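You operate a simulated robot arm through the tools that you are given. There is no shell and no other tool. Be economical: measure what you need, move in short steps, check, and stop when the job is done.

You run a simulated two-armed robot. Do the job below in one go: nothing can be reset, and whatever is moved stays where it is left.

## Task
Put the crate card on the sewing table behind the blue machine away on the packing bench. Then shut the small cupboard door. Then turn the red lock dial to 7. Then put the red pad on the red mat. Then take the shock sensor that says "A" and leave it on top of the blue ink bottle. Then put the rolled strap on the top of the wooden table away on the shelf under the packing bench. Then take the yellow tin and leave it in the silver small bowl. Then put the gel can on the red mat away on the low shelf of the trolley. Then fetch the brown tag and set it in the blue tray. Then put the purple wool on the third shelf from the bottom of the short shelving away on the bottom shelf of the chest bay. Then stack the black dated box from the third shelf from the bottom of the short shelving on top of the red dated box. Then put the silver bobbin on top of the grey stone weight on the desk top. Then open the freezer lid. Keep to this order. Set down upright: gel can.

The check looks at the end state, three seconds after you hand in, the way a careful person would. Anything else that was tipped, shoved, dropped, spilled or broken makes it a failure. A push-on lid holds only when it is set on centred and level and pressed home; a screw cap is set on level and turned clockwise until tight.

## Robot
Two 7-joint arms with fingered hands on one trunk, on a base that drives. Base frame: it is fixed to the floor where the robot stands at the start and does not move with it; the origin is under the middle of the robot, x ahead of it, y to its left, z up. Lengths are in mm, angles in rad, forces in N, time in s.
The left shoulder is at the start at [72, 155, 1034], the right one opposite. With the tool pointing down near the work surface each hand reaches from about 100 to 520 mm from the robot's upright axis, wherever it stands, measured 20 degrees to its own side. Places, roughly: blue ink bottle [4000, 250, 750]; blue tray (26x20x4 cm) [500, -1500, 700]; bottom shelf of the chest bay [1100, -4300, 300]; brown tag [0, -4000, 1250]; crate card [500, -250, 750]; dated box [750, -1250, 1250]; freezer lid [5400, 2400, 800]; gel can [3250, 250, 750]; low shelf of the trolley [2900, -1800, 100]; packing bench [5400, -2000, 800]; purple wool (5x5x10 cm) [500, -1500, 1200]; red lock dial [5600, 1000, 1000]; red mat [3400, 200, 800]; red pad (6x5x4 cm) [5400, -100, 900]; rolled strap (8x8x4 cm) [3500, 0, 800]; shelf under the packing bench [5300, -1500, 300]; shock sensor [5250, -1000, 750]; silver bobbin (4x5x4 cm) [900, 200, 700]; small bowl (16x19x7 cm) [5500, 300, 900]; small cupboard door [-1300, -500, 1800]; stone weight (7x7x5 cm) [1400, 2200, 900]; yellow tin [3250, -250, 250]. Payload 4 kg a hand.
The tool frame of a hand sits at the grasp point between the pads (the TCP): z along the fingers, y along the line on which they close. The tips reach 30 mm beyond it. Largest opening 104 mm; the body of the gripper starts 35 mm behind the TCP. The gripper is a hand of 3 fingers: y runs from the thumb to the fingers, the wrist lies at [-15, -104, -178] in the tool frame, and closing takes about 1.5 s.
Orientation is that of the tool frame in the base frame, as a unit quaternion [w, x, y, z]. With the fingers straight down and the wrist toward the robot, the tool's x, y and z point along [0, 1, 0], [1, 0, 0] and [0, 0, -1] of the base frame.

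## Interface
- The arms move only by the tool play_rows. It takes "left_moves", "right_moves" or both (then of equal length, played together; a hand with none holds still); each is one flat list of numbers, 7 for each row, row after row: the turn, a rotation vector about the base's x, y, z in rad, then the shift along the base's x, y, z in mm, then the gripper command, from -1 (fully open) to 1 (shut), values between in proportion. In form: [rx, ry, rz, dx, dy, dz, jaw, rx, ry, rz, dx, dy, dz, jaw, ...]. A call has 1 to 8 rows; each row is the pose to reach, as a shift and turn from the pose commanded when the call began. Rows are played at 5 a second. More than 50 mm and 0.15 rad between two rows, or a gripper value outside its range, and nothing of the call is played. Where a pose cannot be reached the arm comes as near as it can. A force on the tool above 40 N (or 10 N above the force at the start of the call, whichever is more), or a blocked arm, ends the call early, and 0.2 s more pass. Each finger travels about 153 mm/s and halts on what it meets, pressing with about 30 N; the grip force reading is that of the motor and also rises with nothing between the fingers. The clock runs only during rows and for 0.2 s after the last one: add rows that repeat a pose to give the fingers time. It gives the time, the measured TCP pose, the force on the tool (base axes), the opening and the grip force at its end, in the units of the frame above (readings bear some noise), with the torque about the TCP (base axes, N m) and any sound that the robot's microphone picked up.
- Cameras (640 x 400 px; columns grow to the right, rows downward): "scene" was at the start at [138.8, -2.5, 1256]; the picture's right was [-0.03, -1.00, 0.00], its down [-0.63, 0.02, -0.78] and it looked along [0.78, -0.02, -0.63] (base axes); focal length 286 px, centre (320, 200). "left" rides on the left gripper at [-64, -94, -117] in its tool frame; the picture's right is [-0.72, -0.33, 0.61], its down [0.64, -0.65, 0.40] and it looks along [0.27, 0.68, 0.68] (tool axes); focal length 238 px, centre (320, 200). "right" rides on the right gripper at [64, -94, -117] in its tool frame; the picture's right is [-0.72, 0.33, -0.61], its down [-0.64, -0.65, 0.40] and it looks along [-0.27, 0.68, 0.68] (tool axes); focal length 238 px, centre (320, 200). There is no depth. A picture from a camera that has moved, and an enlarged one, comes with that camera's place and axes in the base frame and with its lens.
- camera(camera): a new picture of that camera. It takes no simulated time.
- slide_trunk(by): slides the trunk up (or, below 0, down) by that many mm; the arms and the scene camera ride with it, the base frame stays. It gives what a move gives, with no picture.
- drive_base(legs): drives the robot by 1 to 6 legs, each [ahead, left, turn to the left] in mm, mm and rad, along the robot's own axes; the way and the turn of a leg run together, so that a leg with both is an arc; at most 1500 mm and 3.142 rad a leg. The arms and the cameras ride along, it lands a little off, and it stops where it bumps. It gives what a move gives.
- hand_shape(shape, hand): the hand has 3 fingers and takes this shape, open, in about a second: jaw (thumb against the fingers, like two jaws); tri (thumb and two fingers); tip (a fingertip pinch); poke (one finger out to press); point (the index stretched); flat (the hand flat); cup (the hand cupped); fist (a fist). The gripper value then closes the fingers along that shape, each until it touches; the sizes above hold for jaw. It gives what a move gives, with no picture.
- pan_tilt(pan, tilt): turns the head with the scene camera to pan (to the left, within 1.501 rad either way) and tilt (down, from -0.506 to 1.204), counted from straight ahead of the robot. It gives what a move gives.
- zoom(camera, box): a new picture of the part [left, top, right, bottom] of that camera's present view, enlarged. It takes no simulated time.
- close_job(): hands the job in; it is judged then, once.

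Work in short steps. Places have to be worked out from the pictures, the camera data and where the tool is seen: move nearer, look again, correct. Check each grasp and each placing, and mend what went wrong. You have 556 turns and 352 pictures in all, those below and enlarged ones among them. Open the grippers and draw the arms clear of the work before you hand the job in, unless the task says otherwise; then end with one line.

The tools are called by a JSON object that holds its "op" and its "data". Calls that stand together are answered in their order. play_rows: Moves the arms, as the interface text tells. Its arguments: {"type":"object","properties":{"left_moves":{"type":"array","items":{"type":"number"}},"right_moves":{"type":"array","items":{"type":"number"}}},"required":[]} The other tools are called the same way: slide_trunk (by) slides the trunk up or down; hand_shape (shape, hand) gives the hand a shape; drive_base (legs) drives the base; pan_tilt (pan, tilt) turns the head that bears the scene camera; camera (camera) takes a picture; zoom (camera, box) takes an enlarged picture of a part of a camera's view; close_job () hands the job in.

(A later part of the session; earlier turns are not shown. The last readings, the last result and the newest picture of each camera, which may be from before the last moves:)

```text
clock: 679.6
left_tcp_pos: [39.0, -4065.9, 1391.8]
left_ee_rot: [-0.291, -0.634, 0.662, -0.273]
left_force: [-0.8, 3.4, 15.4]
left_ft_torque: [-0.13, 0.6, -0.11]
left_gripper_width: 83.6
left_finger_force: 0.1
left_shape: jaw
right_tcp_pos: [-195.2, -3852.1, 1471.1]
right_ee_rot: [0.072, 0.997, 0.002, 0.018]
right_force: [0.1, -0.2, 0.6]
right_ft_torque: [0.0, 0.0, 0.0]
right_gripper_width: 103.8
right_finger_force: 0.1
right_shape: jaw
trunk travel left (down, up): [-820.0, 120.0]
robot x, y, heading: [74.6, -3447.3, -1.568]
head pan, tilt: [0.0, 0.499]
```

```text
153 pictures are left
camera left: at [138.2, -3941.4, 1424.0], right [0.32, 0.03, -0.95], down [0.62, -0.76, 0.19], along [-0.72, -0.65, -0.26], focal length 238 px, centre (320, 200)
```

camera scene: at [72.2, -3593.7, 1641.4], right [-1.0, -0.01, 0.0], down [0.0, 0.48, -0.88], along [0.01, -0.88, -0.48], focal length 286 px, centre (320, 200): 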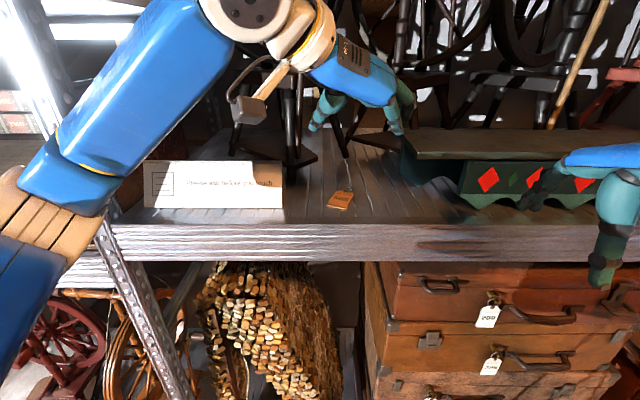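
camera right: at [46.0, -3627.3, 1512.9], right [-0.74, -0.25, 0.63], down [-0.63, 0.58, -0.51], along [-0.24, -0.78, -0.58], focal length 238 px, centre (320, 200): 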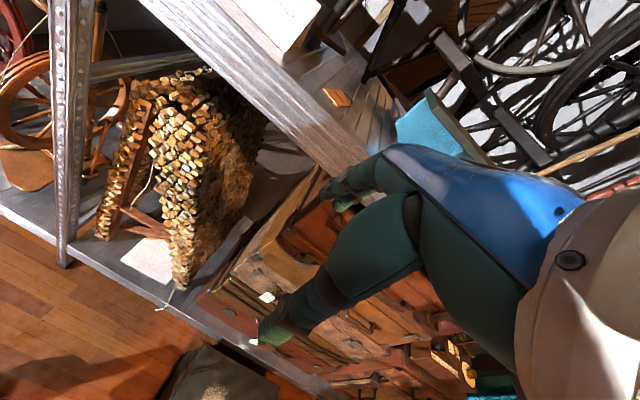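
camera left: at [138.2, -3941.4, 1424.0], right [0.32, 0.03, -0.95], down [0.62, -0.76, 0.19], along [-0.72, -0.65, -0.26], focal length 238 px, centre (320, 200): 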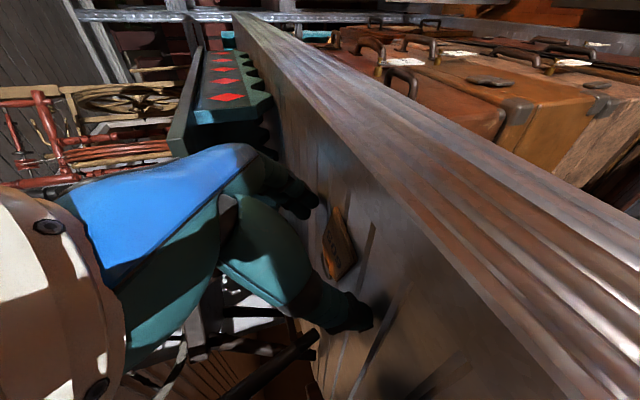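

Light contact with the shelf, tag between thumb and fingers. Close.

{"op": "play_rows", "data": {"left_moves": [0, 0, 0, 0, 0, 1, 0, 0, 0, 0, 0, 0, 1, 1, 0, 0, 0, 0, 0, 1, 1, 0, 0, 0, 0, 0, 1, 1, 0, 0, 0, 0, 0, 1, 1, 0, 0, 0, 0, 0, 1, 1]}}

{"op": "play_rows", "data": {"left_moves": [0, 0, 0, 0, 10, 20, 1, 0, 0, 0, 0, 30, 50, 1, 0, 0, 0, 0, 60, 85, 1, 0, 0, 0, 0, 60, 85, 1]}}

{"op": "camera", "data": {"camera": "left"}}

```text
clock: 681.0
left_tcp_pos: [36.3, -4066.9, 1393.7]
left_ee_rot: [-0.293, -0.635, 0.661, -0.273]
left_force: [-4.7, -1.5, 26.3]
left_ft_torque: [-0.47, 0.77, -0.01]
left_gripper_width: 23.5
left_finger_force: 29.8
left_shape: jaw
right_tcp_pos: [-198.1, -3850.3, 1471.0]
right_ee_rot: [0.073, 0.997, 0.002, 0.019]
right_force: [0.5, 1.1, 0.4]
right_ft_torque: [0.0, -0.01, -0.02]
right_gripper_width: 103.8
right_finger_force: 0.1
right_shape: jaw
trunk travel left (down, up): [-820.0, 120.0]
robot x, y, heading: [76.2, -3448.2, -1.565]
head pan, tilt: [0.0, 0.499]
```

```text
clock: 682.0
left_tcp_pos: [33.6, -4011.9, 1471.0]
left_ee_rot: [-0.288, -0.636, 0.663, -0.271]
left_force: [1.0, -0.7, -0.6]
left_ft_torque: [0.0, -0.01, 0.0]
left_gripper_width: 22.2
left_finger_force: 30.2
left_shape: jaw
right_tcp_pos: [-199.5, -3853.8, 1469.7]
right_ee_rot: [0.072, 0.997, 0.002, 0.02]
right_force: [0.9, 0.0, -0.2]
right_ft_torque: [-0.01, -0.02, 0.0]
right_gripper_width: 104.1
right_finger_force: 0.0
right_shape: jaw
trunk travel left (down, up): [-820.0, 120.0]
robot x, y, heading: [71.4, -3447.2, -1.571]
head pan, tilt: [0.0, 0.499]
```

```text
152 pictures are left
camera left: at [133.0, -3888.2, 1506.4], right [0.32, 0.03, -0.95], down [0.62, -0.76, 0.18], along [-0.71, -0.65, -0.27], focal length 238 px, centre (320, 200)
```

left: 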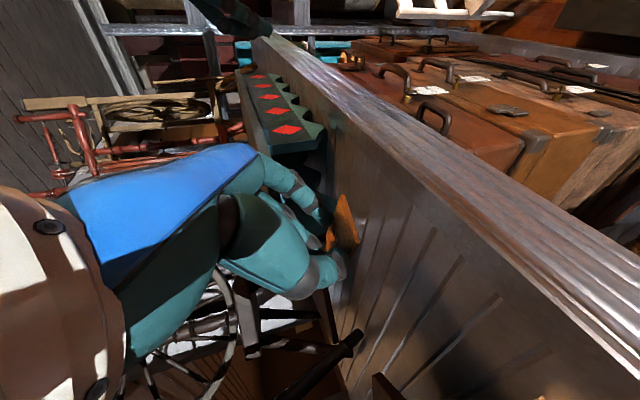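

Tag is held. Back away from the rack and travel to the short shelving's west side.

{"op": "play_rows", "data": {"left_moves": [0, 0, 0, 5, 40, 20, 1, 0, 0, 0, 10, 80, 30, 1, 0, 0, 0, 20, 120, 30, 1, 0, 0, 0, 30, 150, 30, 1, 0, 0, 0, 30, 150, 30, 1]}}

{"op": "drive_base", "data": {"legs": [[-500, 0, 0], [0, -380, 0], [-1400, 0, 0]]}}

{"op": "pan_tilt", "data": {"pan": 1.4, "tilt": 0.5}}

{"op": "camera", "data": {"camera": "scene"}}

```text
clock: 683.2
left_tcp_pos: [69.3, -3860.5, 1504.9]
left_ee_rot: [-0.288, -0.635, 0.663, -0.272]
left_force: [0.2, 0.0, -0.4]
left_ft_torque: [0.01, 0.0, -0.01]
left_gripper_width: 22.4
left_finger_force: 30.1
left_shape: jaw
right_tcp_pos: [-197.2, -3854.3, 1469.9]
right_ee_rot: [0.071, 0.997, 0.001, 0.018]
right_force: [0.6, 0.0, 0.0]
right_ft_torque: [-0.02, -0.02, -0.01]
right_gripper_width: 104.1
right_finger_force: 0.1
right_shape: jaw
trunk travel left (down, up): [-820.0, 120.0]
robot x, y, heading: [73.2, -3449.7, -1.566]
head pan, tilt: [0.0, 0.499]
```

```text
clock: 694.8
left_tcp_pos: [-318.8, -1942.8, 1505.5]
left_ee_rot: [-0.294, -0.623, 0.674, -0.267]
left_force: [0.3, 1.0, -0.6]
left_ft_torque: [0.0, -0.03, -0.01]
left_gripper_width: 22.1
left_finger_force: 30.2
left_shape: jaw
right_tcp_pos: [-584.5, -1926.5, 1470.3]
right_ee_rot: [0.07, 0.997, -0.016, 0.019]
right_force: [-0.2, 0.2, -0.2]
right_ft_torque: [-0.02, -0.01, 0.02]
right_gripper_width: 103.7
right_finger_force: 0.0
right_shape: jaw
trunk travel left (down, up): [-820.0, 120.0]
robot x, y, heading: [-297.6, -1530.8, -1.6]
head pan, tilt: [0.0, 0.499]
```

```text
clock: 696.4
left_tcp_pos: [-317.7, -1940.5, 1505.5]
left_ee_rot: [-0.294, -0.623, 0.674, -0.267]
left_force: [1.1, -0.4, -0.9]
left_ft_torque: [0.0, 0.01, 0.02]
left_gripper_width: 22.1
left_finger_force: 29.8
left_shape: jaw
right_tcp_pos: [-584.7, -1925.4, 1470.3]
right_ee_rot: [0.072, 0.997, -0.017, 0.017]
right_force: [-0.3, 0.2, 0.4]
right_ft_torque: [-0.01, 0.0, -0.01]
right_gripper_width: 103.7
right_finger_force: 0.1
right_shape: jaw
trunk travel left (down, up): [-820.0, 120.0]
robot x, y, heading: [-297.5, -1529.0, -1.605]
head pan, tilt: [1.4, 0.499]
```

```text
151 pictures are left
camera scene: at [-213.2, -1601.1, 1641.8], right [-0.2, -0.98, 0.0], down [-0.47, 0.1, -0.88], along [0.86, -0.18, -0.48], focal length 286 px, centre (320, 200)
```

scene: 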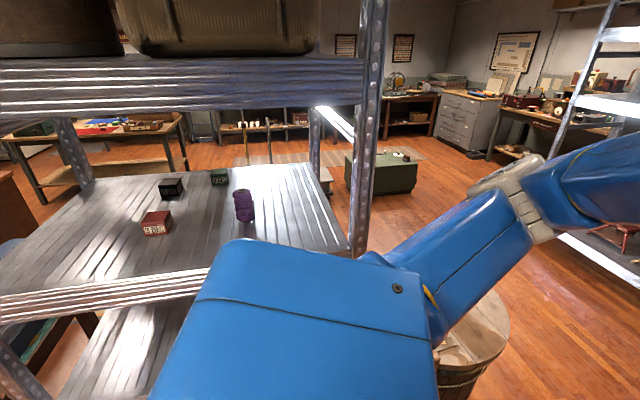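

I see the red, black, green boxes and purple wool on the third shelf. Turn to face the shelving.

{"op": "drive_base", "data": {"legs": [[0, -130, 0], [0, 0, 1.605]]}}

{"op": "slide_trunk", "data": {"by": -350}}

{"op": "pan_tilt", "data": {"pan": 0, "tilt": 0.4}}

{"op": "camera", "data": {"camera": "scene"}}

```text
clock: 701.6
left_tcp_pos: [-19.5, -1513.8, 1506.3]
left_ee_rot: [0.008, 0.917, -0.007, 0.398]
left_force: [-0.3, 0.0, 0.1]
left_ft_torque: [0.0, -0.02, -0.03]
left_gripper_width: 22.0
left_finger_force: 30.0
left_shape: jaw
right_tcp_pos: [-17.0, -1778.9, 1470.6]
right_ee_rot: [0.038, 0.695, 0.715, 0.065]
right_force: [-0.4, 0.1, 0.1]
right_ft_torque: [0.0, -0.01, -0.02]
right_gripper_width: 103.8
right_finger_force: 0.1
right_shape: jaw
trunk travel left (down, up): [-820.0, 120.0]
robot x, y, heading: [-424.6, -1524.0, 0.033]
head pan, tilt: [1.4, 0.499]
```

```text
clock: 705.0
left_tcp_pos: [-18.7, -1519.4, 1154.8]
left_ee_rot: [0.006, 0.918, -0.008, 0.397]
left_force: [0.2, 0.5, -0.4]
left_ft_torque: [-0.01, -0.02, 0.01]
left_gripper_width: 21.9
left_finger_force: 29.9
left_shape: jaw
right_tcp_pos: [-16.7, -1785.0, 1120.1]
right_ee_rot: [0.037, 0.694, 0.716, 0.064]
right_force: [-0.1, 0.3, -0.3]
right_ft_torque: [0.0, 0.01, 0.0]
right_gripper_width: 103.7
right_finger_force: 0.1
right_shape: jaw
trunk travel left (down, up): [-470.0, 470.0]
robot x, y, heading: [-430.9, -1525.4, 0.034]
head pan, tilt: [1.4, 0.499]
```

```text
clock: 706.5
left_tcp_pos: [-19.0, -1519.6, 1155.9]
left_ee_rot: [0.006, 0.918, -0.007, 0.397]
left_force: [-0.1, 0.4, 0.3]
left_ft_torque: [0.0, 0.0, 0.01]
left_gripper_width: 22.2
left_finger_force: 29.8
left_shape: jaw
right_tcp_pos: [-17.3, -1784.7, 1120.8]
right_ee_rot: [0.037, 0.694, 0.716, 0.065]
right_force: [-1.0, 0.5, -0.4]
right_ft_torque: [0.0, 0.03, -0.01]
right_gripper_width: 103.8
right_finger_force: 0.1
right_shape: jaw
trunk travel left (down, up): [-470.0, 470.0]
robot x, y, heading: [-429.4, -1525.5, 0.025]
head pan, tilt: [0.0, 0.4]
```

```text
150 pictures are left
camera scene: at [-284.0, -1521.8, 1300.8], right [0.03, -1.0, 0.0], down [-0.39, -0.01, -0.92], along [0.92, 0.03, -0.39], focal length 286 px, centre (320, 200)
```

scene: 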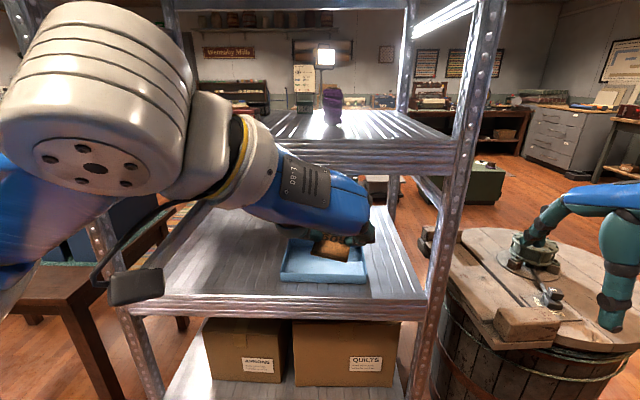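

The blue tray is on the second shelf ≈(535,-1512,720). First move the right hand outward and up, clear of post, barrel and pump.

{"op": "play_rows", "data": {"right_moves": [0, 0, 0, 0, 0, 45, -1, 0, 0, 0, 0, -20, 88, -1, 0, 0, 0, 0, -45, 128, -1, 0, 0, 0, 0, -70, 168, -1, 0, 0, 0, -10, -95, 208, -1, 0, 0, 0, -20, -120, 248, -1, 0, 0, 0, -30, -140, 288, -1, 0, 0, 0, -30, -150, 320, -1]}}

{"op": "slide_trunk", "data": {"by": -170}}

{"op": "drive_base", "data": {"legs": [[230, 0, -0.025]]}}

{"op": "camera", "data": {"camera": "scene"}}

{"op": "camera", "data": {"camera": "left"}}

```text
clock: 708.3
left_tcp_pos: [-19.2, -1517.0, 1156.1]
left_ee_rot: [0.007, 0.917, -0.007, 0.398]
left_force: [-0.4, 0.5, 0.1]
left_ft_torque: [0.0, 0.0, -0.03]
left_gripper_width: 22.4
left_finger_force: 30.1
left_shape: jaw
right_tcp_pos: [-47.8, -1933.8, 1444.5]
right_ee_rot: [0.037, 0.693, 0.717, 0.065]
right_force: [0.2, -0.2, 0.3]
right_ft_torque: [0.02, 0.0, -0.03]
right_gripper_width: 103.9
right_finger_force: 0.0
right_shape: jaw
trunk travel left (down, up): [-470.0, 470.0]
robot x, y, heading: [-428.5, -1525.3, 0.033]
head pan, tilt: [0.0, 0.4]
```

```text
clock: 710.3
left_tcp_pos: [-19.4, -1518.9, 986.3]
left_ee_rot: [0.005, 0.918, -0.008, 0.397]
left_force: [-0.4, 0.0, 0.2]
left_ft_torque: [-0.01, 0.02, 0.02]
left_gripper_width: 22.1
left_finger_force: 30.4
left_shape: jaw
right_tcp_pos: [-47.1, -1935.1, 1272.6]
right_ee_rot: [0.037, 0.695, 0.715, 0.065]
right_force: [-0.1, -0.1, 0.0]
right_ft_torque: [-0.02, -0.01, 0.01]
right_gripper_width: 103.9
right_finger_force: 0.1
right_shape: jaw
trunk travel left (down, up): [-300.0, 640.0]
robot x, y, heading: [-428.6, -1525.5, 0.027]
head pan, tilt: [0.0, 0.4]
```

```text
clock: 712.0
left_tcp_pos: [212.4, -1525.5, 985.2]
left_ee_rot: [0.011, 0.917, -0.019, 0.397]
left_force: [0.2, 0.4, -0.6]
left_ft_torque: [0.02, 0.01, 0.0]
left_gripper_width: 22.3
left_finger_force: 30.1
left_shape: jaw
right_tcp_pos: [174.1, -1938.7, 1272.8]
right_ee_rot: [0.037, 0.703, 0.708, 0.065]
right_force: [0.7, -0.7, -0.5]
right_ft_torque: [0.01, 0.03, -0.03]
right_gripper_width: 104.0
right_finger_force: 0.1
right_shape: jaw
trunk travel left (down, up): [-300.0, 640.0]
robot x, y, heading: [-196.8, -1518.3, 0.007]
head pan, tilt: [0.0, 0.4]
```

```text
149 pictures are left
camera scene: at [-53.2, -1521.0, 1130.8], right [0.01, -1.0, 0.0], down [-0.39, 0.0, -0.92], along [0.92, 0.01, -0.39], focal length 286 px, centre (320, 200)
```

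scene: 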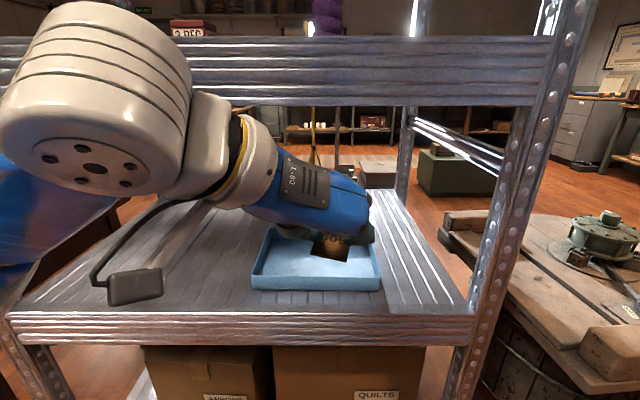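

```text
148 pictures are left
camera left: at [87.4, -1425.1, 1018.7], right [-0.03, 0.32, -0.95], down [0.76, 0.62, 0.19], along [0.65, -0.71, -0.27], focal length 238 px, centre (320, 200)
```

left: 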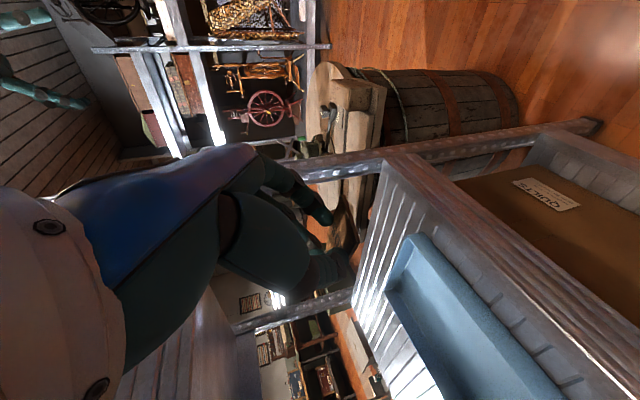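

Second shelf z≈703, third shelf underside ≈1096, tray x≈450–645, y≈-1370…-1650. Lower the hand to z≈820 outside, then drive in.

{"op": "play_rows", "data": {"left_moves": [0, 0, 0, 0, 5, -45, 1, 0, 0, 0, 0, 10, -90, 1, 0, 0, 0, 0, 15, -130, 1, 0, 0, 0, 0, 20, -165, 1, 0, 0, 0, 0, 20, -165, 1]}}

{"op": "drive_base", "data": {"legs": [[220, 0, 0]]}}

{"op": "camera", "data": {"camera": "scene"}}

{"op": "camera", "data": {"camera": "left"}}

```text
clock: 713.2
left_tcp_pos: [222.1, -1514.2, 831.4]
left_ee_rot: [0.011, 0.917, -0.018, 0.398]
left_force: [0.5, -0.3, 0.2]
left_ft_torque: [0.0, -0.02, -0.02]
left_gripper_width: 16.9
left_finger_force: 30.3
left_shape: jaw
left hand out of reach, approached as far as the arm can: row 3, 4, 5
right_tcp_pos: [171.5, -1939.3, 1273.3]
right_ee_rot: [0.039, 0.703, 0.707, 0.066]
right_force: [-0.4, 0.1, 0.9]
right_ft_torque: [-0.01, 0.0, 0.01]
right_gripper_width: 103.9
right_finger_force: 0.1
right_shape: jaw
trunk travel left (down, up): [-300.0, 640.0]
robot x, y, heading: [-196.6, -1522.4, 0.012]
head pan, tilt: [0.0, 0.4]
```

```text
clock: 714.8
left_tcp_pos: [403.7, -1497.1, 812.3]
left_ee_rot: [0.019, 0.928, -0.007, 0.372]
left_force: [0.0, 0.1, -0.2]
left_ft_torque: [-0.03, 0.01, 0.01]
left_gripper_width: 16.5
left_finger_force: 30.6
left_shape: jaw
right_tcp_pos: [358.6, -1916.7, 1280.4]
right_ee_rot: [0.046, 0.698, 0.712, 0.063]
right_force: [-1.1, -1.9, 0.2]
right_ft_torque: [0.11, -0.13, 0.04]
right_gripper_width: 103.8
right_finger_force: 0.0
right_shape: jaw
trunk travel left (down, up): [-300.0, 640.0]
robot x, y, heading: [-9.4, -1520.2, 0.015]
head pan, tilt: [0.0, 0.4]
stopped in leg 1: the robot was blocked; the commanded pose is now the measured one
```

```text
147 pictures are left
camera scene: at [120.0, -1526.4, 1132.1], right [0.02, -1.0, -0.01], down [-0.38, 0.0, -0.93], along [0.93, 0.02, -0.38], focal length 286 px, centre (320, 200)
```

scene: 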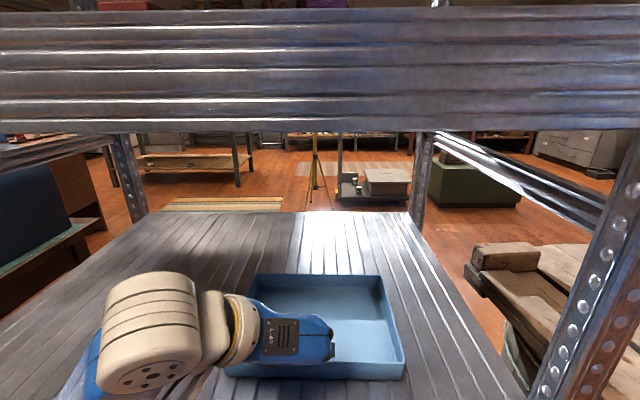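

```text
146 pictures are left
camera left: at [278.5, -1398.7, 850.4], right [-0.09, 0.3, -0.95], down [0.76, 0.64, 0.13], along [0.65, -0.71, -0.29], focal length 238 px, centre (320, 200)
```

left: 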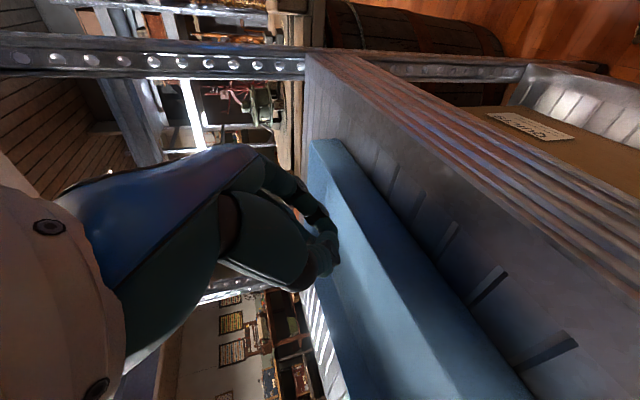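

Check whether the tag is still in the fingers.

{"op": "zoom", "data": {"camera": "left", "box": [240, 160, 400, 320]}}

{"op": "zoom", "data": {"camera": "scene", "box": [220, 260, 420, 400]}}

```text
2.50 times, centred on (320, 240) of left
camera zoom: at [278.5, -1398.7, 850.4], right [-0.09, 0.3, -0.95], down [0.76, 0.64, 0.13], along [0.65, -0.71, -0.29], focal length 596 px, centre (320, 100)
```

zoom: 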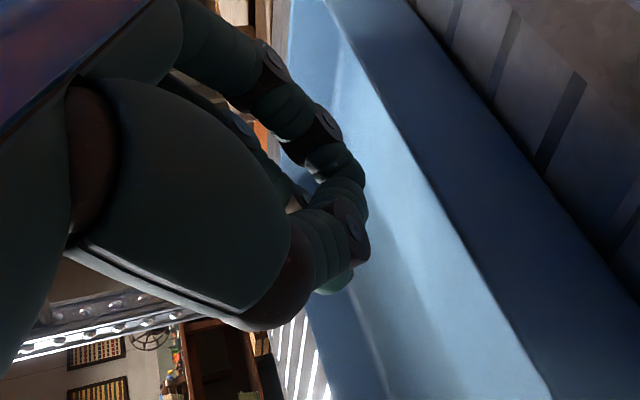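

```text
2.86 times, centred on (320, 330) of scene
camera zoom: at [120.0, -1526.4, 1132.1], right [0.02, -1.0, -0.01], down [-0.38, 0.0, -0.93], along [0.93, 0.02, -0.38], focal length 817 px, centre (320, -171)
```

zoom: 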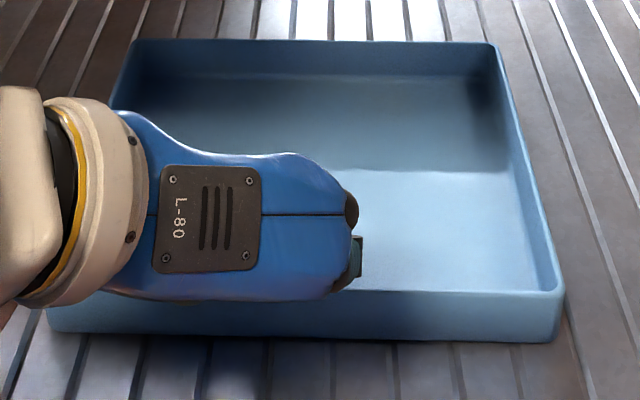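

Something (16 mm) is still between the fingers – the tag, hidden behind them. Extend the arm forward over the tray.

{"op": "play_rows", "data": {"left_moves": [0, 0, 0, 25, 0, 0, 1, 0, 0, 0, 50, 0, 0, 1, 0, 0, 0, 75, 0, 0, 1, 0, 0, 0, 95, 0, 0, 1, 0, 0, 0, 95, 0, 0, 1]}}

{"op": "camera", "data": {"camera": "scene"}}

{"op": "camera", "data": {"camera": "left"}}

```text
clock: 716.0
left_tcp_pos: [488.6, -1505.0, 814.6]
left_ee_rot: [0.018, 0.928, -0.01, 0.372]
left_force: [-0.3, -0.1, 0.5]
left_ft_torque: [0.02, -0.01, -0.01]
left_gripper_width: 16.5
left_finger_force: 30.2
left_shape: jaw
right_tcp_pos: [343.5, -1928.9, 1280.6]
right_ee_rot: [0.047, 0.699, 0.71, 0.07]
right_force: [0.2, -0.5, 0.0]
right_ft_torque: [0.04, 0.0, -0.01]
right_gripper_width: 103.6
right_finger_force: 0.0
right_shape: jaw
trunk travel left (down, up): [-300.0, 640.0]
robot x, y, heading: [-4.0, -1519.7, 0.01]
head pan, tilt: [0.0, 0.4]
```

```text
143 pictures are left
camera scene: at [108.1, -1540.0, 1133.6], right [0.01, -1.0, -0.02], down [-0.37, 0.01, -0.93], along [0.93, 0.02, -0.37], focal length 286 px, centre (320, 200)
```

scene: 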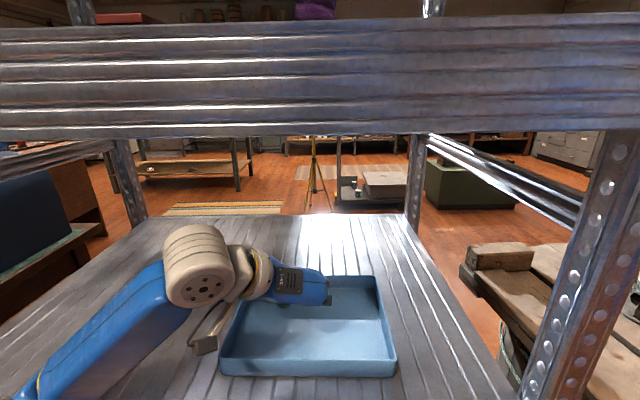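

```text
142 pictures are left
camera left: at [365.0, -1406.8, 852.9], right [-0.09, 0.31, -0.95], down [0.76, 0.63, 0.13], along [0.64, -0.71, -0.29], focal length 238 px, centre (320, 200)
```

left: 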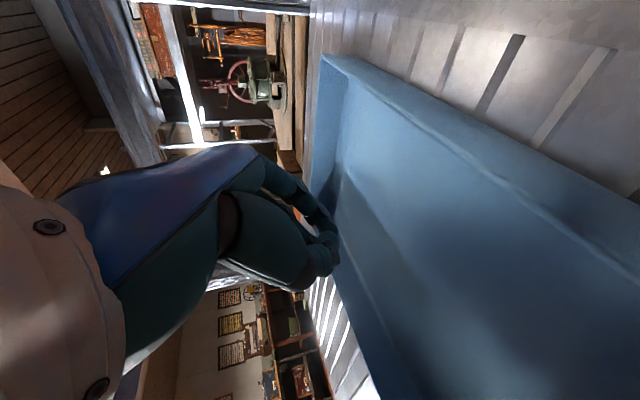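

The hand is over the tray's centre. Lower ~35 mm and open.

{"op": "play_rows", "data": {"left_moves": [0, 0, 0, 0, 0, -12, 1, 0, 0, 0, 0, 0, -24, 1, 0, 0, 0, 0, 0, -33, 1, 0, 0, 0, 0, 0, -33, 0.2, 0, 0, 0, 0, 0, -33, -0.5, 0, 0, 0, 0, 0, -33, -0.5, 0, 0, 0, 0, 0, 10, -0.5, 0, 0, 0, -30, 0, 30, -0.5]}}

{"op": "camera", "data": {"camera": "left"}}

{"op": "zoom", "data": {"camera": "scene", "box": [200, 250, 420, 400]}}

```text
clock: 718.0
left_tcp_pos: [463.4, -1491.6, 801.3]
left_ee_rot: [0.012, 0.947, 0.004, 0.322]
left_force: [-0.4, -0.4, -0.7]
left_ft_torque: [-0.02, 0.0, 0.01]
left_gripper_width: 77.7
left_finger_force: 0.1
left_shape: jaw
right_tcp_pos: [358.6, -1921.0, 1282.6]
right_ee_rot: [0.044, 0.698, 0.712, 0.064]
right_force: [-0.1, -0.1, 0.3]
right_ft_torque: [0.04, 0.02, 0.0]
right_gripper_width: 103.9
right_finger_force: 0.1
right_shape: jaw
trunk travel left (down, up): [-300.0, 640.0]
robot x, y, heading: [-10.0, -1520.9, 0.017]
head pan, tilt: [0.0, 0.4]
stopped in row 8 (left hand): the arm was blocked; the commanded pose is now the measured one
```

```text
141 pictures are left
camera left: at [340.1, -1397.0, 853.6], right [-0.19, 0.3, -0.93], down [0.75, 0.66, 0.05], along [0.63, -0.69, -0.35], focal length 238 px, centre (320, 200)
```

left: 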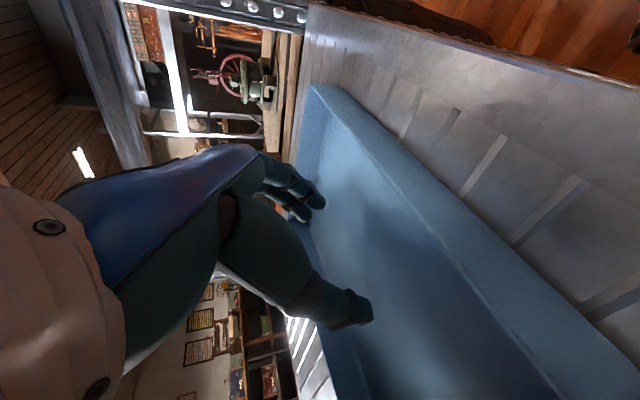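

```text
2.67 times, centred on (310, 325) of scene
camera zoom: at [117.4, -1531.0, 1135.4], right [0.02, -1.0, -0.01], down [-0.38, 0.0, -0.93], along [0.93, 0.02, -0.38], focal length 763 px, centre (347, -133)
```

zoom: 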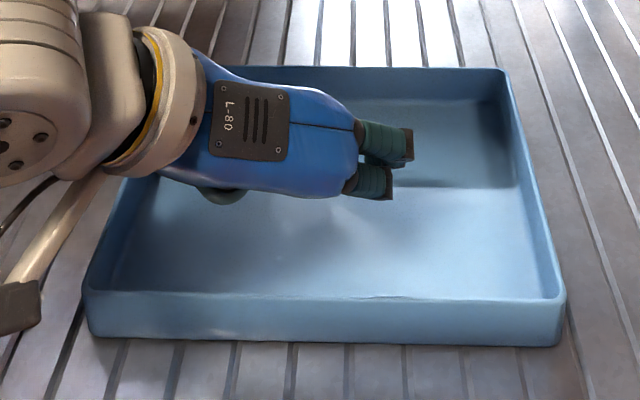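

No tag visible yet. Back the base out to see the whole tray.

{"op": "drive_base", "data": {"legs": [[-250, 0, 0]]}}

{"op": "camera", "data": {"camera": "scene"}}

{"op": "camera", "data": {"camera": "left"}}

```text
clock: 719.8
left_tcp_pos: [225.4, -1490.4, 797.1]
left_ee_rot: [0.017, 0.947, 0.005, 0.32]
left_force: [0.6, 0.3, -0.2]
left_ft_torque: [-0.01, 0.0, 0.01]
left_gripper_width: 77.8
left_finger_force: 0.1
left_shape: jaw
right_tcp_pos: [126.4, -1915.2, 1278.5]
right_ee_rot: [0.043, 0.698, 0.712, 0.058]
right_force: [-0.6, 0.1, 0.3]
right_ft_torque: [0.01, -0.05, 0.0]
right_gripper_width: 104.0
right_finger_force: 0.1
right_shape: jaw
trunk travel left (down, up): [-300.0, 640.0]
robot x, y, heading: [-255.2, -1525.9, 0.018]
head pan, tilt: [0.0, 0.4]
```

```text
139 pictures are left
camera scene: at [-113.9, -1522.0, 1130.8], right [0.02, -1.0, 0.0], down [-0.39, -0.01, -0.92], along [0.92, 0.02, -0.39], focal length 286 px, centre (320, 200)
```

scene: 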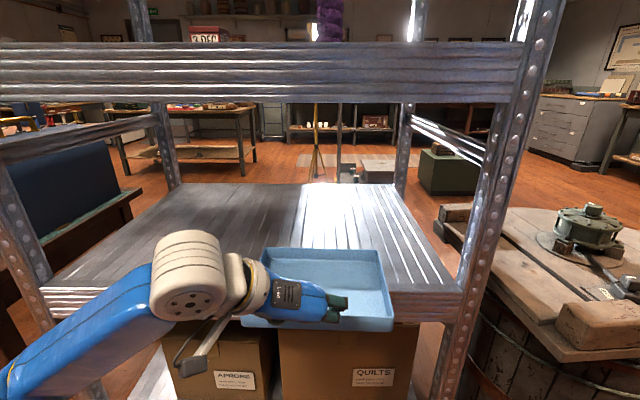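

```text
138 pictures are left
camera left: at [102.6, -1394.9, 847.9], right [-0.2, 0.29, -0.94], down [0.76, 0.65, 0.04], along [0.62, -0.7, -0.35], focal length 238 px, centre (320, 200)
```

left: 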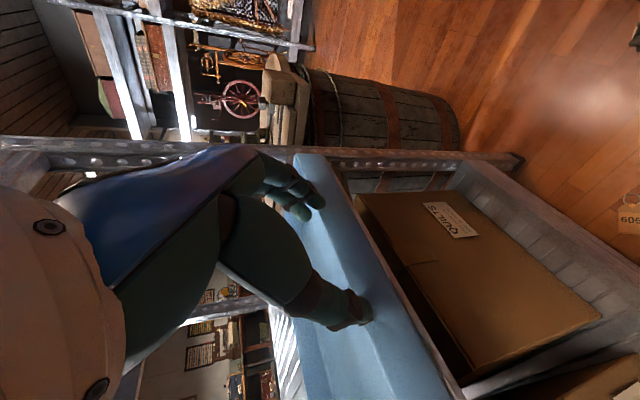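

The tag fell on the floor earlier, and my fingers hooked the tray's front wall and dragged it outward. Lift the hand straight out of the tray with the trunk, then assess.

{"op": "slide_trunk", "data": {"by": 150}}

{"op": "camera", "data": {"camera": "left"}}

{"op": "camera", "data": {"camera": "scene"}}

```text
clock: 721.6
left_tcp_pos: [224.7, -1491.5, 947.2]
left_ee_rot: [0.017, 0.947, 0.005, 0.321]
left_force: [-0.6, 0.0, -1.1]
left_ft_torque: [0.01, 0.0, 0.0]
left_gripper_width: 77.9
left_finger_force: 0.1
left_shape: jaw
right_tcp_pos: [124.6, -1917.3, 1429.2]
right_ee_rot: [0.042, 0.698, 0.713, 0.057]
right_force: [-0.2, 0.5, -0.2]
right_ft_torque: [0.02, 0.0, -0.04]
right_gripper_width: 103.7
right_finger_force: 0.0
right_shape: jaw
trunk travel left (down, up): [-450.0, 490.0]
robot x, y, heading: [-258.4, -1524.4, 0.018]
head pan, tilt: [0.0, 0.4]
```

```text
137 pictures are left
camera left: at [102.4, -1395.8, 998.2], right [-0.2, 0.29, -0.94], down [0.76, 0.65, 0.05], along [0.62, -0.7, -0.35], focal length 238 px, centre (320, 200)
```

left: 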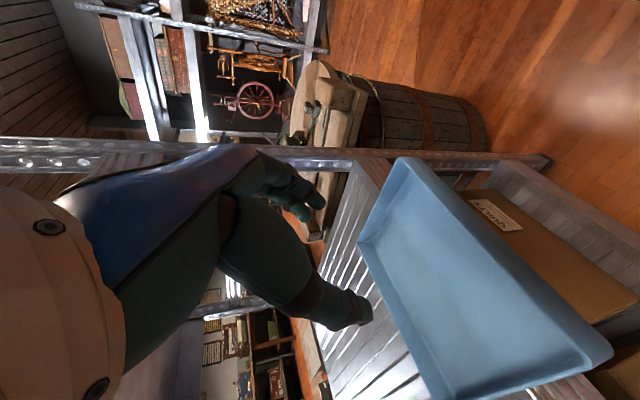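

```text
136 pictures are left
camera scene: at [-113.1, -1523.2, 1280.7], right [0.02, -1.0, 0.0], down [-0.39, -0.01, -0.92], along [0.92, 0.02, -0.39], focal length 286 px, centre (320, 200)
```

scene: 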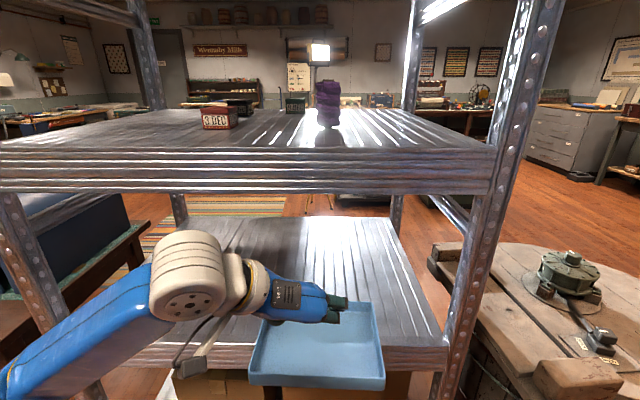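

Tray overhangs the shelf by ~80 mm (was at x≈405–602). I'll push it back with closed fingers: back off, lower to tray height, and drive forward.

{"op": "drive_base", "data": {"legs": [[-70, -18, -0.018]]}}

{"op": "play_rows", "data": {"left_moves": [0, 0, 0, 0, 0, 0, 1, 0, 0, 0, 0, 0, 0, 1, 0, 0, 0, 0, 0, 0, 1, 0, 0, 0, 0, 0, 0, 1]}}

{"op": "slide_trunk", "data": {"by": -172}}

{"op": "drive_base", "data": {"legs": [[80, 0, 0]]}}

{"op": "camera", "data": {"camera": "scene"}}

{"op": "camera", "data": {"camera": "left"}}

```text
clock: 722.6
left_tcp_pos: [156.3, -1512.1, 946.2]
left_ee_rot: [0.024, 0.947, -0.002, 0.32]
left_force: [-0.2, 0.1, -1.1]
left_ft_torque: [-0.02, -0.02, -0.01]
left_gripper_width: 77.8
left_finger_force: 0.1
left_shape: jaw
right_tcp_pos: [50.4, -1932.5, 1431.0]
right_ee_rot: [0.045, 0.704, 0.706, 0.054]
right_force: [-0.9, -0.6, 0.2]
right_ft_torque: [-0.01, 0.01, 0.02]
right_gripper_width: 103.9
right_finger_force: 0.1
right_shape: jaw
trunk travel left (down, up): [-450.0, 490.0]
robot x, y, heading: [-326.3, -1539.5, -0.004]
head pan, tilt: [0.0, 0.4]
```

```text
clock: 723.6
left_tcp_pos: [154.8, -1517.5, 949.0]
left_ee_rot: [0.02, 0.947, -0.003, 0.321]
left_force: [0.3, 0.6, -0.1]
left_ft_torque: [0.01, 0.0, 0.0]
left_gripper_width: 0.0
left_finger_force: 29.7
left_shape: jaw
right_tcp_pos: [47.6, -1941.1, 1429.5]
right_ee_rot: [0.044, 0.704, 0.707, 0.057]
right_force: [0.4, 0.3, -0.6]
right_ft_torque: [0.0, 0.04, -0.02]
right_gripper_width: 103.7
right_finger_force: 0.1
right_shape: jaw
trunk travel left (down, up): [-450.0, 490.0]
robot x, y, heading: [-330.0, -1539.9, -0.006]
head pan, tilt: [0.0, 0.4]
```

```text
clock: 725.5
left_tcp_pos: [154.8, -1516.3, 775.9]
left_ee_rot: [0.019, 0.947, -0.003, 0.321]
left_force: [-0.5, -0.3, 0.3]
left_ft_torque: [0.0, 0.01, -0.02]
left_gripper_width: 0.2
left_finger_force: 29.9
left_shape: jaw
right_tcp_pos: [45.3, -1941.1, 1257.4]
right_ee_rot: [0.045, 0.703, 0.707, 0.058]
right_force: [-0.9, 0.5, -1.1]
right_ft_torque: [0.04, 0.01, 0.01]
right_gripper_width: 103.7
right_finger_force: 0.0
right_shape: jaw
trunk travel left (down, up): [-278.0, 662.0]
robot x, y, heading: [-325.8, -1541.3, -0.005]
head pan, tilt: [0.0, 0.4]
```

```text
clock: 726.6
left_tcp_pos: [234.3, -1517.9, 775.4]
left_ee_rot: [0.019, 0.947, -0.004, 0.322]
left_force: [0.2, -0.8, 0.1]
left_ft_torque: [0.01, 0.06, -0.02]
left_gripper_width: 0.0
left_finger_force: 30.4
left_shape: jaw
right_tcp_pos: [125.5, -1942.2, 1257.8]
right_ee_rot: [0.045, 0.704, 0.706, 0.057]
right_force: [1.1, 0.8, 0.3]
right_ft_torque: [0.01, 0.02, 0.01]
right_gripper_width: 104.1
right_finger_force: 0.1
right_shape: jaw
trunk travel left (down, up): [-278.0, 662.0]
robot x, y, heading: [-251.0, -1543.7, -0.002]
head pan, tilt: [0.0, 0.4]
```

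```text
135 pictures are left
camera scene: at [-103.5, -1543.6, 1108.6], right [0.0, -1.0, 0.0], down [-0.39, 0.0, -0.92], along [0.92, 0.0, -0.39], focal length 286 px, centre (320, 200)
```

scene: 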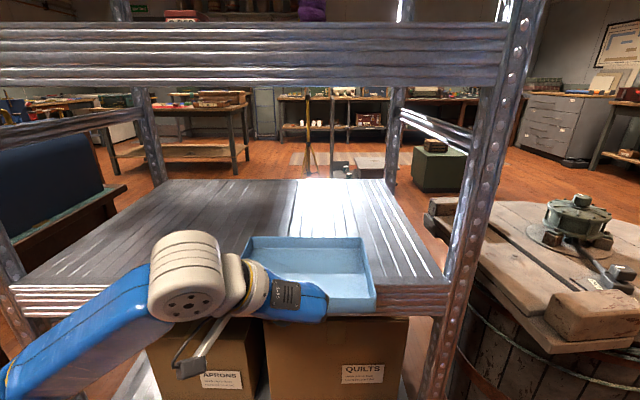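

```text
134 pictures are left
camera left: at [113.1, -1419.9, 826.3], right [-0.19, 0.3, -0.94], down [0.77, 0.64, 0.05], along [0.61, -0.71, -0.35], focal length 238 px, centre (320, 200)
```

left: 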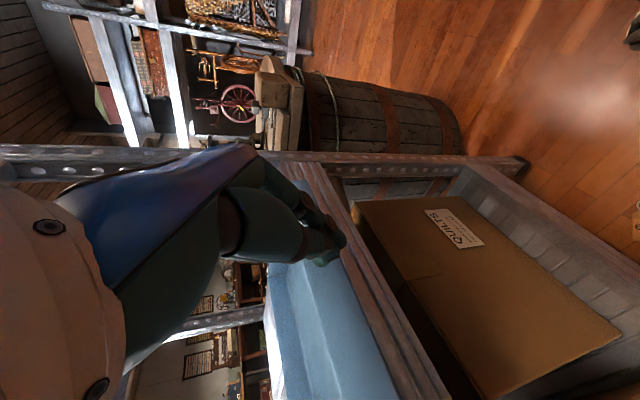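

Pushing works. Continue 110 mm further.

{"op": "drive_base", "data": {"legs": [[110, 0, 0.002]]}}

{"op": "camera", "data": {"camera": "scene"}}

```text
clock: 727.8
left_tcp_pos: [344.2, -1516.2, 775.9]
left_ee_rot: [0.02, 0.946, -0.002, 0.322]
left_force: [0.2, -0.3, 1.2]
left_ft_torque: [0.01, 0.04, 0.0]
left_gripper_width: 0.2
left_finger_force: 30.0
left_shape: jaw
right_tcp_pos: [236.8, -1941.1, 1257.3]
right_ee_rot: [0.044, 0.703, 0.708, 0.057]
right_force: [1.1, 0.4, -0.4]
right_ft_torque: [0.01, 0.04, -0.01]
right_gripper_width: 103.9
right_finger_force: 0.1
right_shape: jaw
trunk travel left (down, up): [-278.0, 662.0]
robot x, y, heading: [-139.0, -1543.4, -0.003]
head pan, tilt: [0.0, 0.4]
```

```text
133 pictures are left
camera scene: at [7.5, -1543.5, 1108.7], right [0.0, -1.0, 0.0], down [-0.39, 0.0, -0.92], along [0.92, 0.0, -0.39], focal length 286 px, centre (320, 200)
```

scene: 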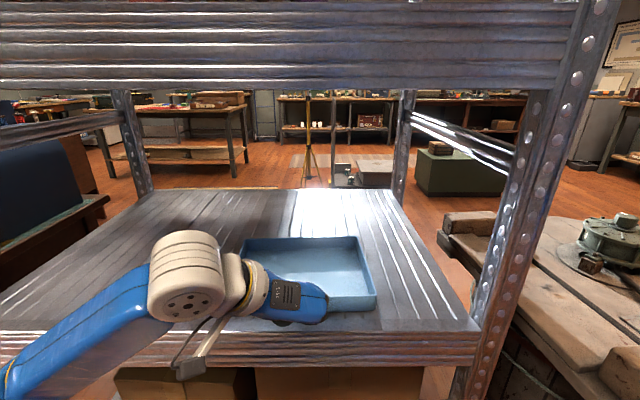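

About 22 mm more to restore its original place.

{"op": "drive_base", "data": {"legs": [[24, 0, 0]]}}

{"op": "drive_base", "data": {"legs": [[-300, 0, 0]]}}

{"op": "camera", "data": {"camera": "scene"}}

{"op": "camera", "data": {"camera": "left"}}

```text
clock: 728.6
left_tcp_pos: [366.3, -1517.1, 776.8]
left_ee_rot: [0.019, 0.946, -0.002, 0.324]
left_force: [-0.3, -0.4, -0.4]
left_ft_torque: [-0.01, 0.0, -0.01]
left_gripper_width: 0.3
left_finger_force: 29.5
left_shape: jaw
right_tcp_pos: [258.2, -1941.4, 1257.7]
right_ee_rot: [0.045, 0.702, 0.708, 0.059]
right_force: [-0.1, -0.2, -0.3]
right_ft_torque: [0.03, 0.01, -0.01]
right_gripper_width: 103.9
right_finger_force: 0.0
right_shape: jaw
trunk travel left (down, up): [-278.0, 662.0]
robot x, y, heading: [-116.5, -1542.8, 0.002]
head pan, tilt: [0.0, 0.4]
```

```text
clock: 730.6
left_tcp_pos: [59.1, -1517.9, 777.5]
left_ee_rot: [0.02, 0.946, -0.003, 0.323]
left_force: [0.2, -0.2, 0.6]
left_ft_torque: [0.02, 0.01, 0.03]
left_gripper_width: 0.0
left_finger_force: 30.1
left_shape: jaw
right_tcp_pos: [-50.3, -1941.6, 1257.7]
right_ee_rot: [0.046, 0.704, 0.706, 0.059]
right_force: [0.2, -0.3, 0.2]
right_ft_torque: [0.01, -0.03, 0.0]
right_gripper_width: 103.8
right_finger_force: 0.1
right_shape: jaw
trunk travel left (down, up): [-278.0, 662.0]
robot x, y, heading: [-420.1, -1541.8, -0.002]
head pan, tilt: [0.0, 0.4]
```

```text
132 pictures are left
camera scene: at [-276.4, -1543.4, 1108.8], right [0.0, -1.0, 0.0], down [-0.39, 0.0, -0.92], along [0.92, 0.0, -0.39], focal length 286 px, centre (320, 200)
```

scene: 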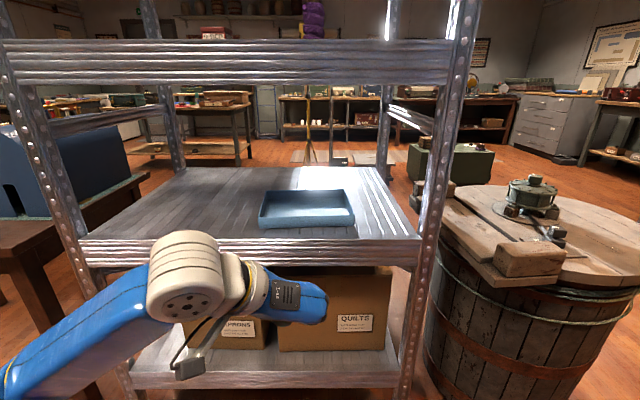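

```text
131 pictures are left
camera left: at [-61.1, -1419.7, 827.9], right [-0.19, 0.3, -0.94], down [0.77, 0.64, 0.05], along [0.61, -0.71, -0.35], focal length 238 px, centre (320, 200)
```

left: 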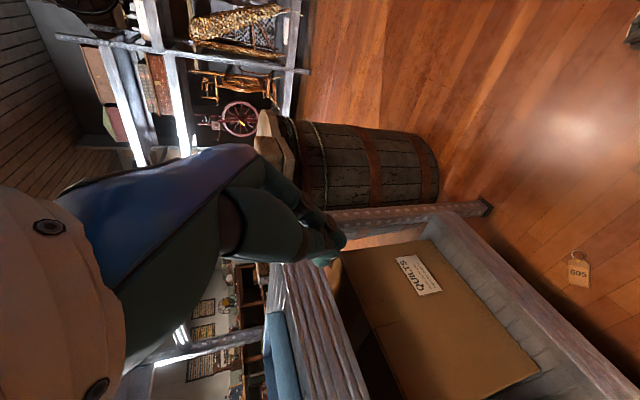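

Tray is back in place. The tag lies on the floor at ≈(324,-1541). Look at it with the head camera.

{"op": "pan_tilt", "data": {"pan": 0, "tilt": 0.95}}

{"op": "camera", "data": {"camera": "scene"}}

```text
clock: 731.6
left_tcp_pos: [59.1, -1518.1, 778.1]
left_ee_rot: [0.02, 0.946, -0.004, 0.324]
left_force: [0.0, 0.0, 0.3]
left_ft_torque: [0.0, -0.03, 0.0]
left_gripper_width: 0.2
left_finger_force: 29.5
left_shape: jaw
right_tcp_pos: [-51.5, -1941.2, 1258.9]
right_ee_rot: [0.046, 0.704, 0.706, 0.059]
right_force: [-0.3, 0.7, 0.1]
right_ft_torque: [0.01, 0.01, -0.03]
right_gripper_width: 104.0
right_finger_force: 0.1
right_shape: jaw
trunk travel left (down, up): [-278.0, 662.0]
robot x, y, heading: [-418.8, -1542.9, -0.007]
head pan, tilt: [0.0, 0.949]
```

```text
130 pictures are left
camera scene: at [-295.8, -1543.4, 1062.2], right [0.0, -1.0, 0.0], down [-0.81, 0.0, -0.58], along [0.58, 0.0, -0.81], focal length 286 px, centre (320, 200)
```

scene: 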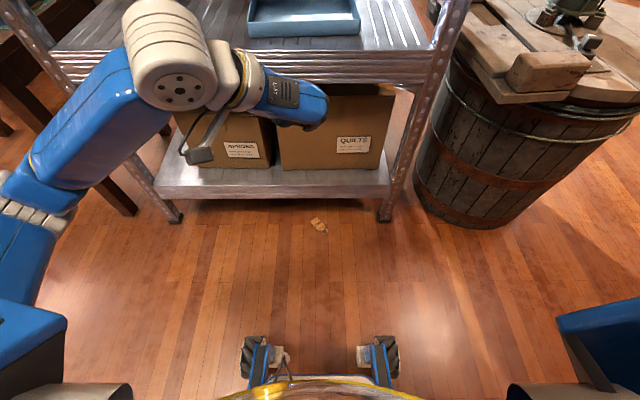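

{"op": "zoom", "data": {"camera": "scene", "box": [280, 200, 360, 250]}}

```text
8.00 times, centred on (320, 225) of scene
camera zoom: at [-295.8, -1543.4, 1062.2], right [0.0, -1.0, 0.0], down [-0.81, 0.0, -0.58], along [0.58, 0.0, -0.81], focal length 2288 px, centre (320, 0)
```

zoom: 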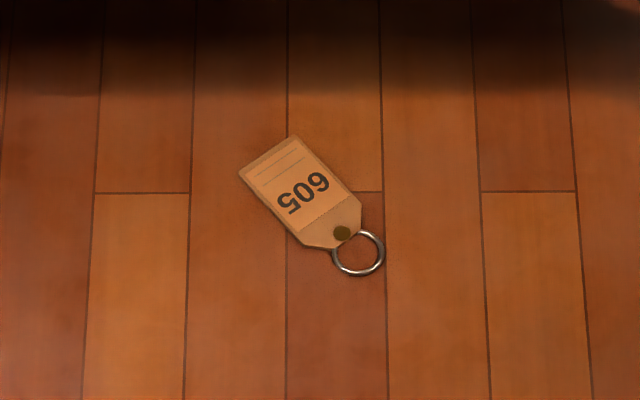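

The tag lies diagonally (long axis ≈(-0.78,-0.62) to the ring). I'll turn the left hand +0.67 rad to grip across its width, and move the right hand away from the pump first.

{"op": "play_rows", "data": {"left_moves": [0, 0, 0.14, -10, -5, 0, 1, 0, 0, 0.28, -20, -10, 0, 1, 0, 0, 0.42, -30, -15, 0, 1, 0, 0, 0.56, -40, -22, 0, 1, 0, 0, 0.67, -56, -27, 0, -0.5, 0, 0, 0.67, -56, -27, 0, -0.5], "right_moves": [0, 0, 0, 0, 18, 12, -1, 0, 0, 0, 0, 36, 24, -1, 0, 0, 0, 0, 54, 36, -1, 0, 0, 0, 0, 72, 48, -1, 0, 0, 0, 0, 90, 60, -1, 0, 0, 0, 0, 90, 60, -1]}}

{"op": "slide_trunk", "data": {"by": -270}}

{"op": "play_rows", "data": {"left_moves": [0, 0, 0, 0, 0, -48, -0.5, 0, 0, 0, 0, 0, -96, -0.5, 0, 0, 0, 0, 0, -144, -0.5, 0, 0, 0, 0, 0, -192, -0.5, 0, 0, 0, 0, 0, -240, -0.5, 0, 0, 0, 0, 0, -288, -0.5, 0, 0, 0, 0, 0, -336, -0.5, 0, 0, 0, 0, 0, -380, -0.5]}}

{"op": "camera", "data": {"camera": "left"}}

```text
clock: 733.0
left_tcp_pos: [4.9, -1547.6, 779.0]
left_ee_rot: [-0.088, 0.894, 0.308, 0.312]
left_force: [0.8, 0.6, 0.0]
left_ft_torque: [0.02, 0.0, 0.0]
left_gripper_width: 78.3
left_finger_force: 0.1
left_shape: jaw
right_tcp_pos: [-49.9, -1851.0, 1320.1]
right_ee_rot: [0.045, 0.704, 0.706, 0.059]
right_force: [0.1, -0.1, -0.1]
right_ft_torque: [0.02, 0.03, -0.03]
right_gripper_width: 103.8
right_finger_force: 0.0
right_shape: jaw
trunk travel left (down, up): [-278.0, 662.0]
robot x, y, heading: [-418.5, -1538.4, 0.002]
head pan, tilt: [0.0, 0.949]
```

```text
clock: 735.8
left_tcp_pos: [4.3, -1548.8, 509.1]
left_ee_rot: [-0.088, 0.895, 0.308, 0.312]
left_force: [-0.4, -0.2, -0.9]
left_ft_torque: [0.0, -0.01, 0.01]
left_gripper_width: 78.3
left_finger_force: 0.1
left_shape: jaw
right_tcp_pos: [-51.1, -1850.9, 1049.1]
right_ee_rot: [0.047, 0.704, 0.706, 0.059]
right_force: [0.0, -0.5, -0.6]
right_ft_torque: [-0.01, -0.01, 0.0]
right_gripper_width: 103.5
right_finger_force: 0.1
right_shape: jaw
trunk travel left (down, up): [-8.0, 932.0]
robot x, y, heading: [-421.6, -1542.5, -0.005]
head pan, tilt: [0.0, 0.949]
```

```text
clock: 737.6
left_tcp_pos: [12.8, -1544.0, 138.1]
left_ee_rot: [-0.089, 0.89, 0.309, 0.322]
left_force: [-0.3, -0.2, 1.2]
left_ft_torque: [0.0, -0.03, -0.02]
left_gripper_width: 78.0
left_finger_force: 0.1
left_shape: jaw
right_tcp_pos: [-53.5, -1855.5, 1051.8]
right_ee_rot: [0.046, 0.704, 0.706, 0.061]
right_force: [-0.2, 0.7, 1.3]
right_ft_torque: [0.03, 0.0, 0.01]
right_gripper_width: 103.9
right_finger_force: 0.1
right_shape: jaw
trunk travel left (down, up): [-8.0, 932.0]
robot x, y, heading: [-422.4, -1544.7, -0.002]
head pan, tilt: [0.0, 0.949]
```

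```text
128 pictures are left
camera left: at [-144.0, -1543.0, 184.6], right [-0.31, 0.12, -0.94], down [0.2, 0.98, 0.06], along [0.93, -0.17, -0.33], focal length 238 px, centre (320, 200)
```

left: 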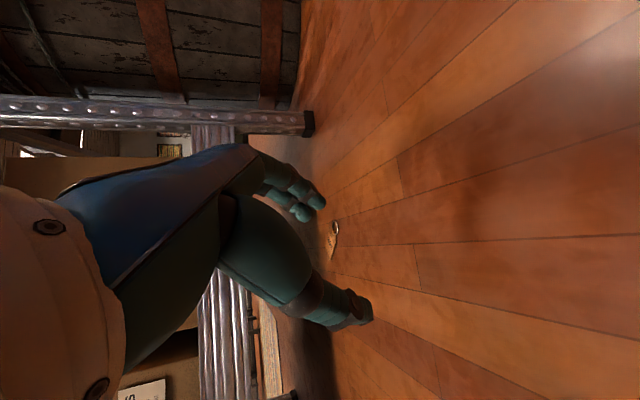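

Orientation is right. Drive ahead 295 mm to bring the hand to the tag.

{"op": "drive_base", "data": {"legs": [[295, 0, 0]]}}

{"op": "camera", "data": {"camera": "left"}}

{"op": "camera", "data": {"camera": "scene"}}

```text
clock: 739.6
left_tcp_pos: [313.3, -1550.1, 138.4]
left_ee_rot: [-0.086, 0.892, 0.305, 0.323]
left_force: [-0.5, -0.1, -0.5]
left_ft_torque: [0.02, 0.01, -0.02]
left_gripper_width: 78.1
left_finger_force: 0.1
left_shape: jaw
right_tcp_pos: [241.6, -1860.6, 1050.6]
right_ee_rot: [0.046, 0.707, 0.703, 0.063]
right_force: [-0.2, 0.5, 1.0]
right_ft_torque: [0.0, -0.04, 0.0]
right_gripper_width: 104.1
right_finger_force: 0.2
right_shape: jaw
trunk travel left (down, up): [-8.0, 932.0]
robot x, y, heading: [-118.0, -1541.8, -0.01]
head pan, tilt: [0.0, 0.949]
```

```text
127 pictures are left
camera left: at [156.3, -1547.5, 185.0], right [-0.31, 0.12, -0.94], down [0.21, 0.98, 0.06], along [0.93, -0.18, -0.33], focal length 238 px, centre (320, 200)
```

left: 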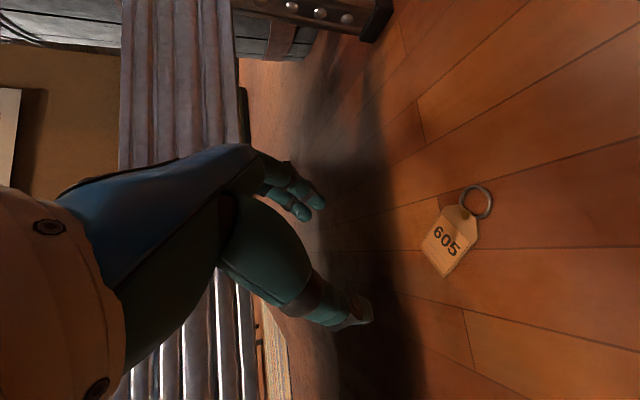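

```text
126 pictures are left
camera scene: at [-1.3, -1551.7, 794.0], right [-0.01, -1.0, -0.01], down [-0.81, 0.01, -0.59], along [0.59, 0.0, -0.81], focal length 286 px, centre (320, 200)
```

scene: 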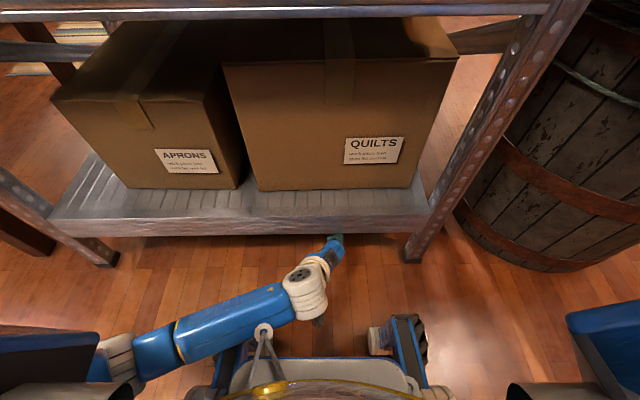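

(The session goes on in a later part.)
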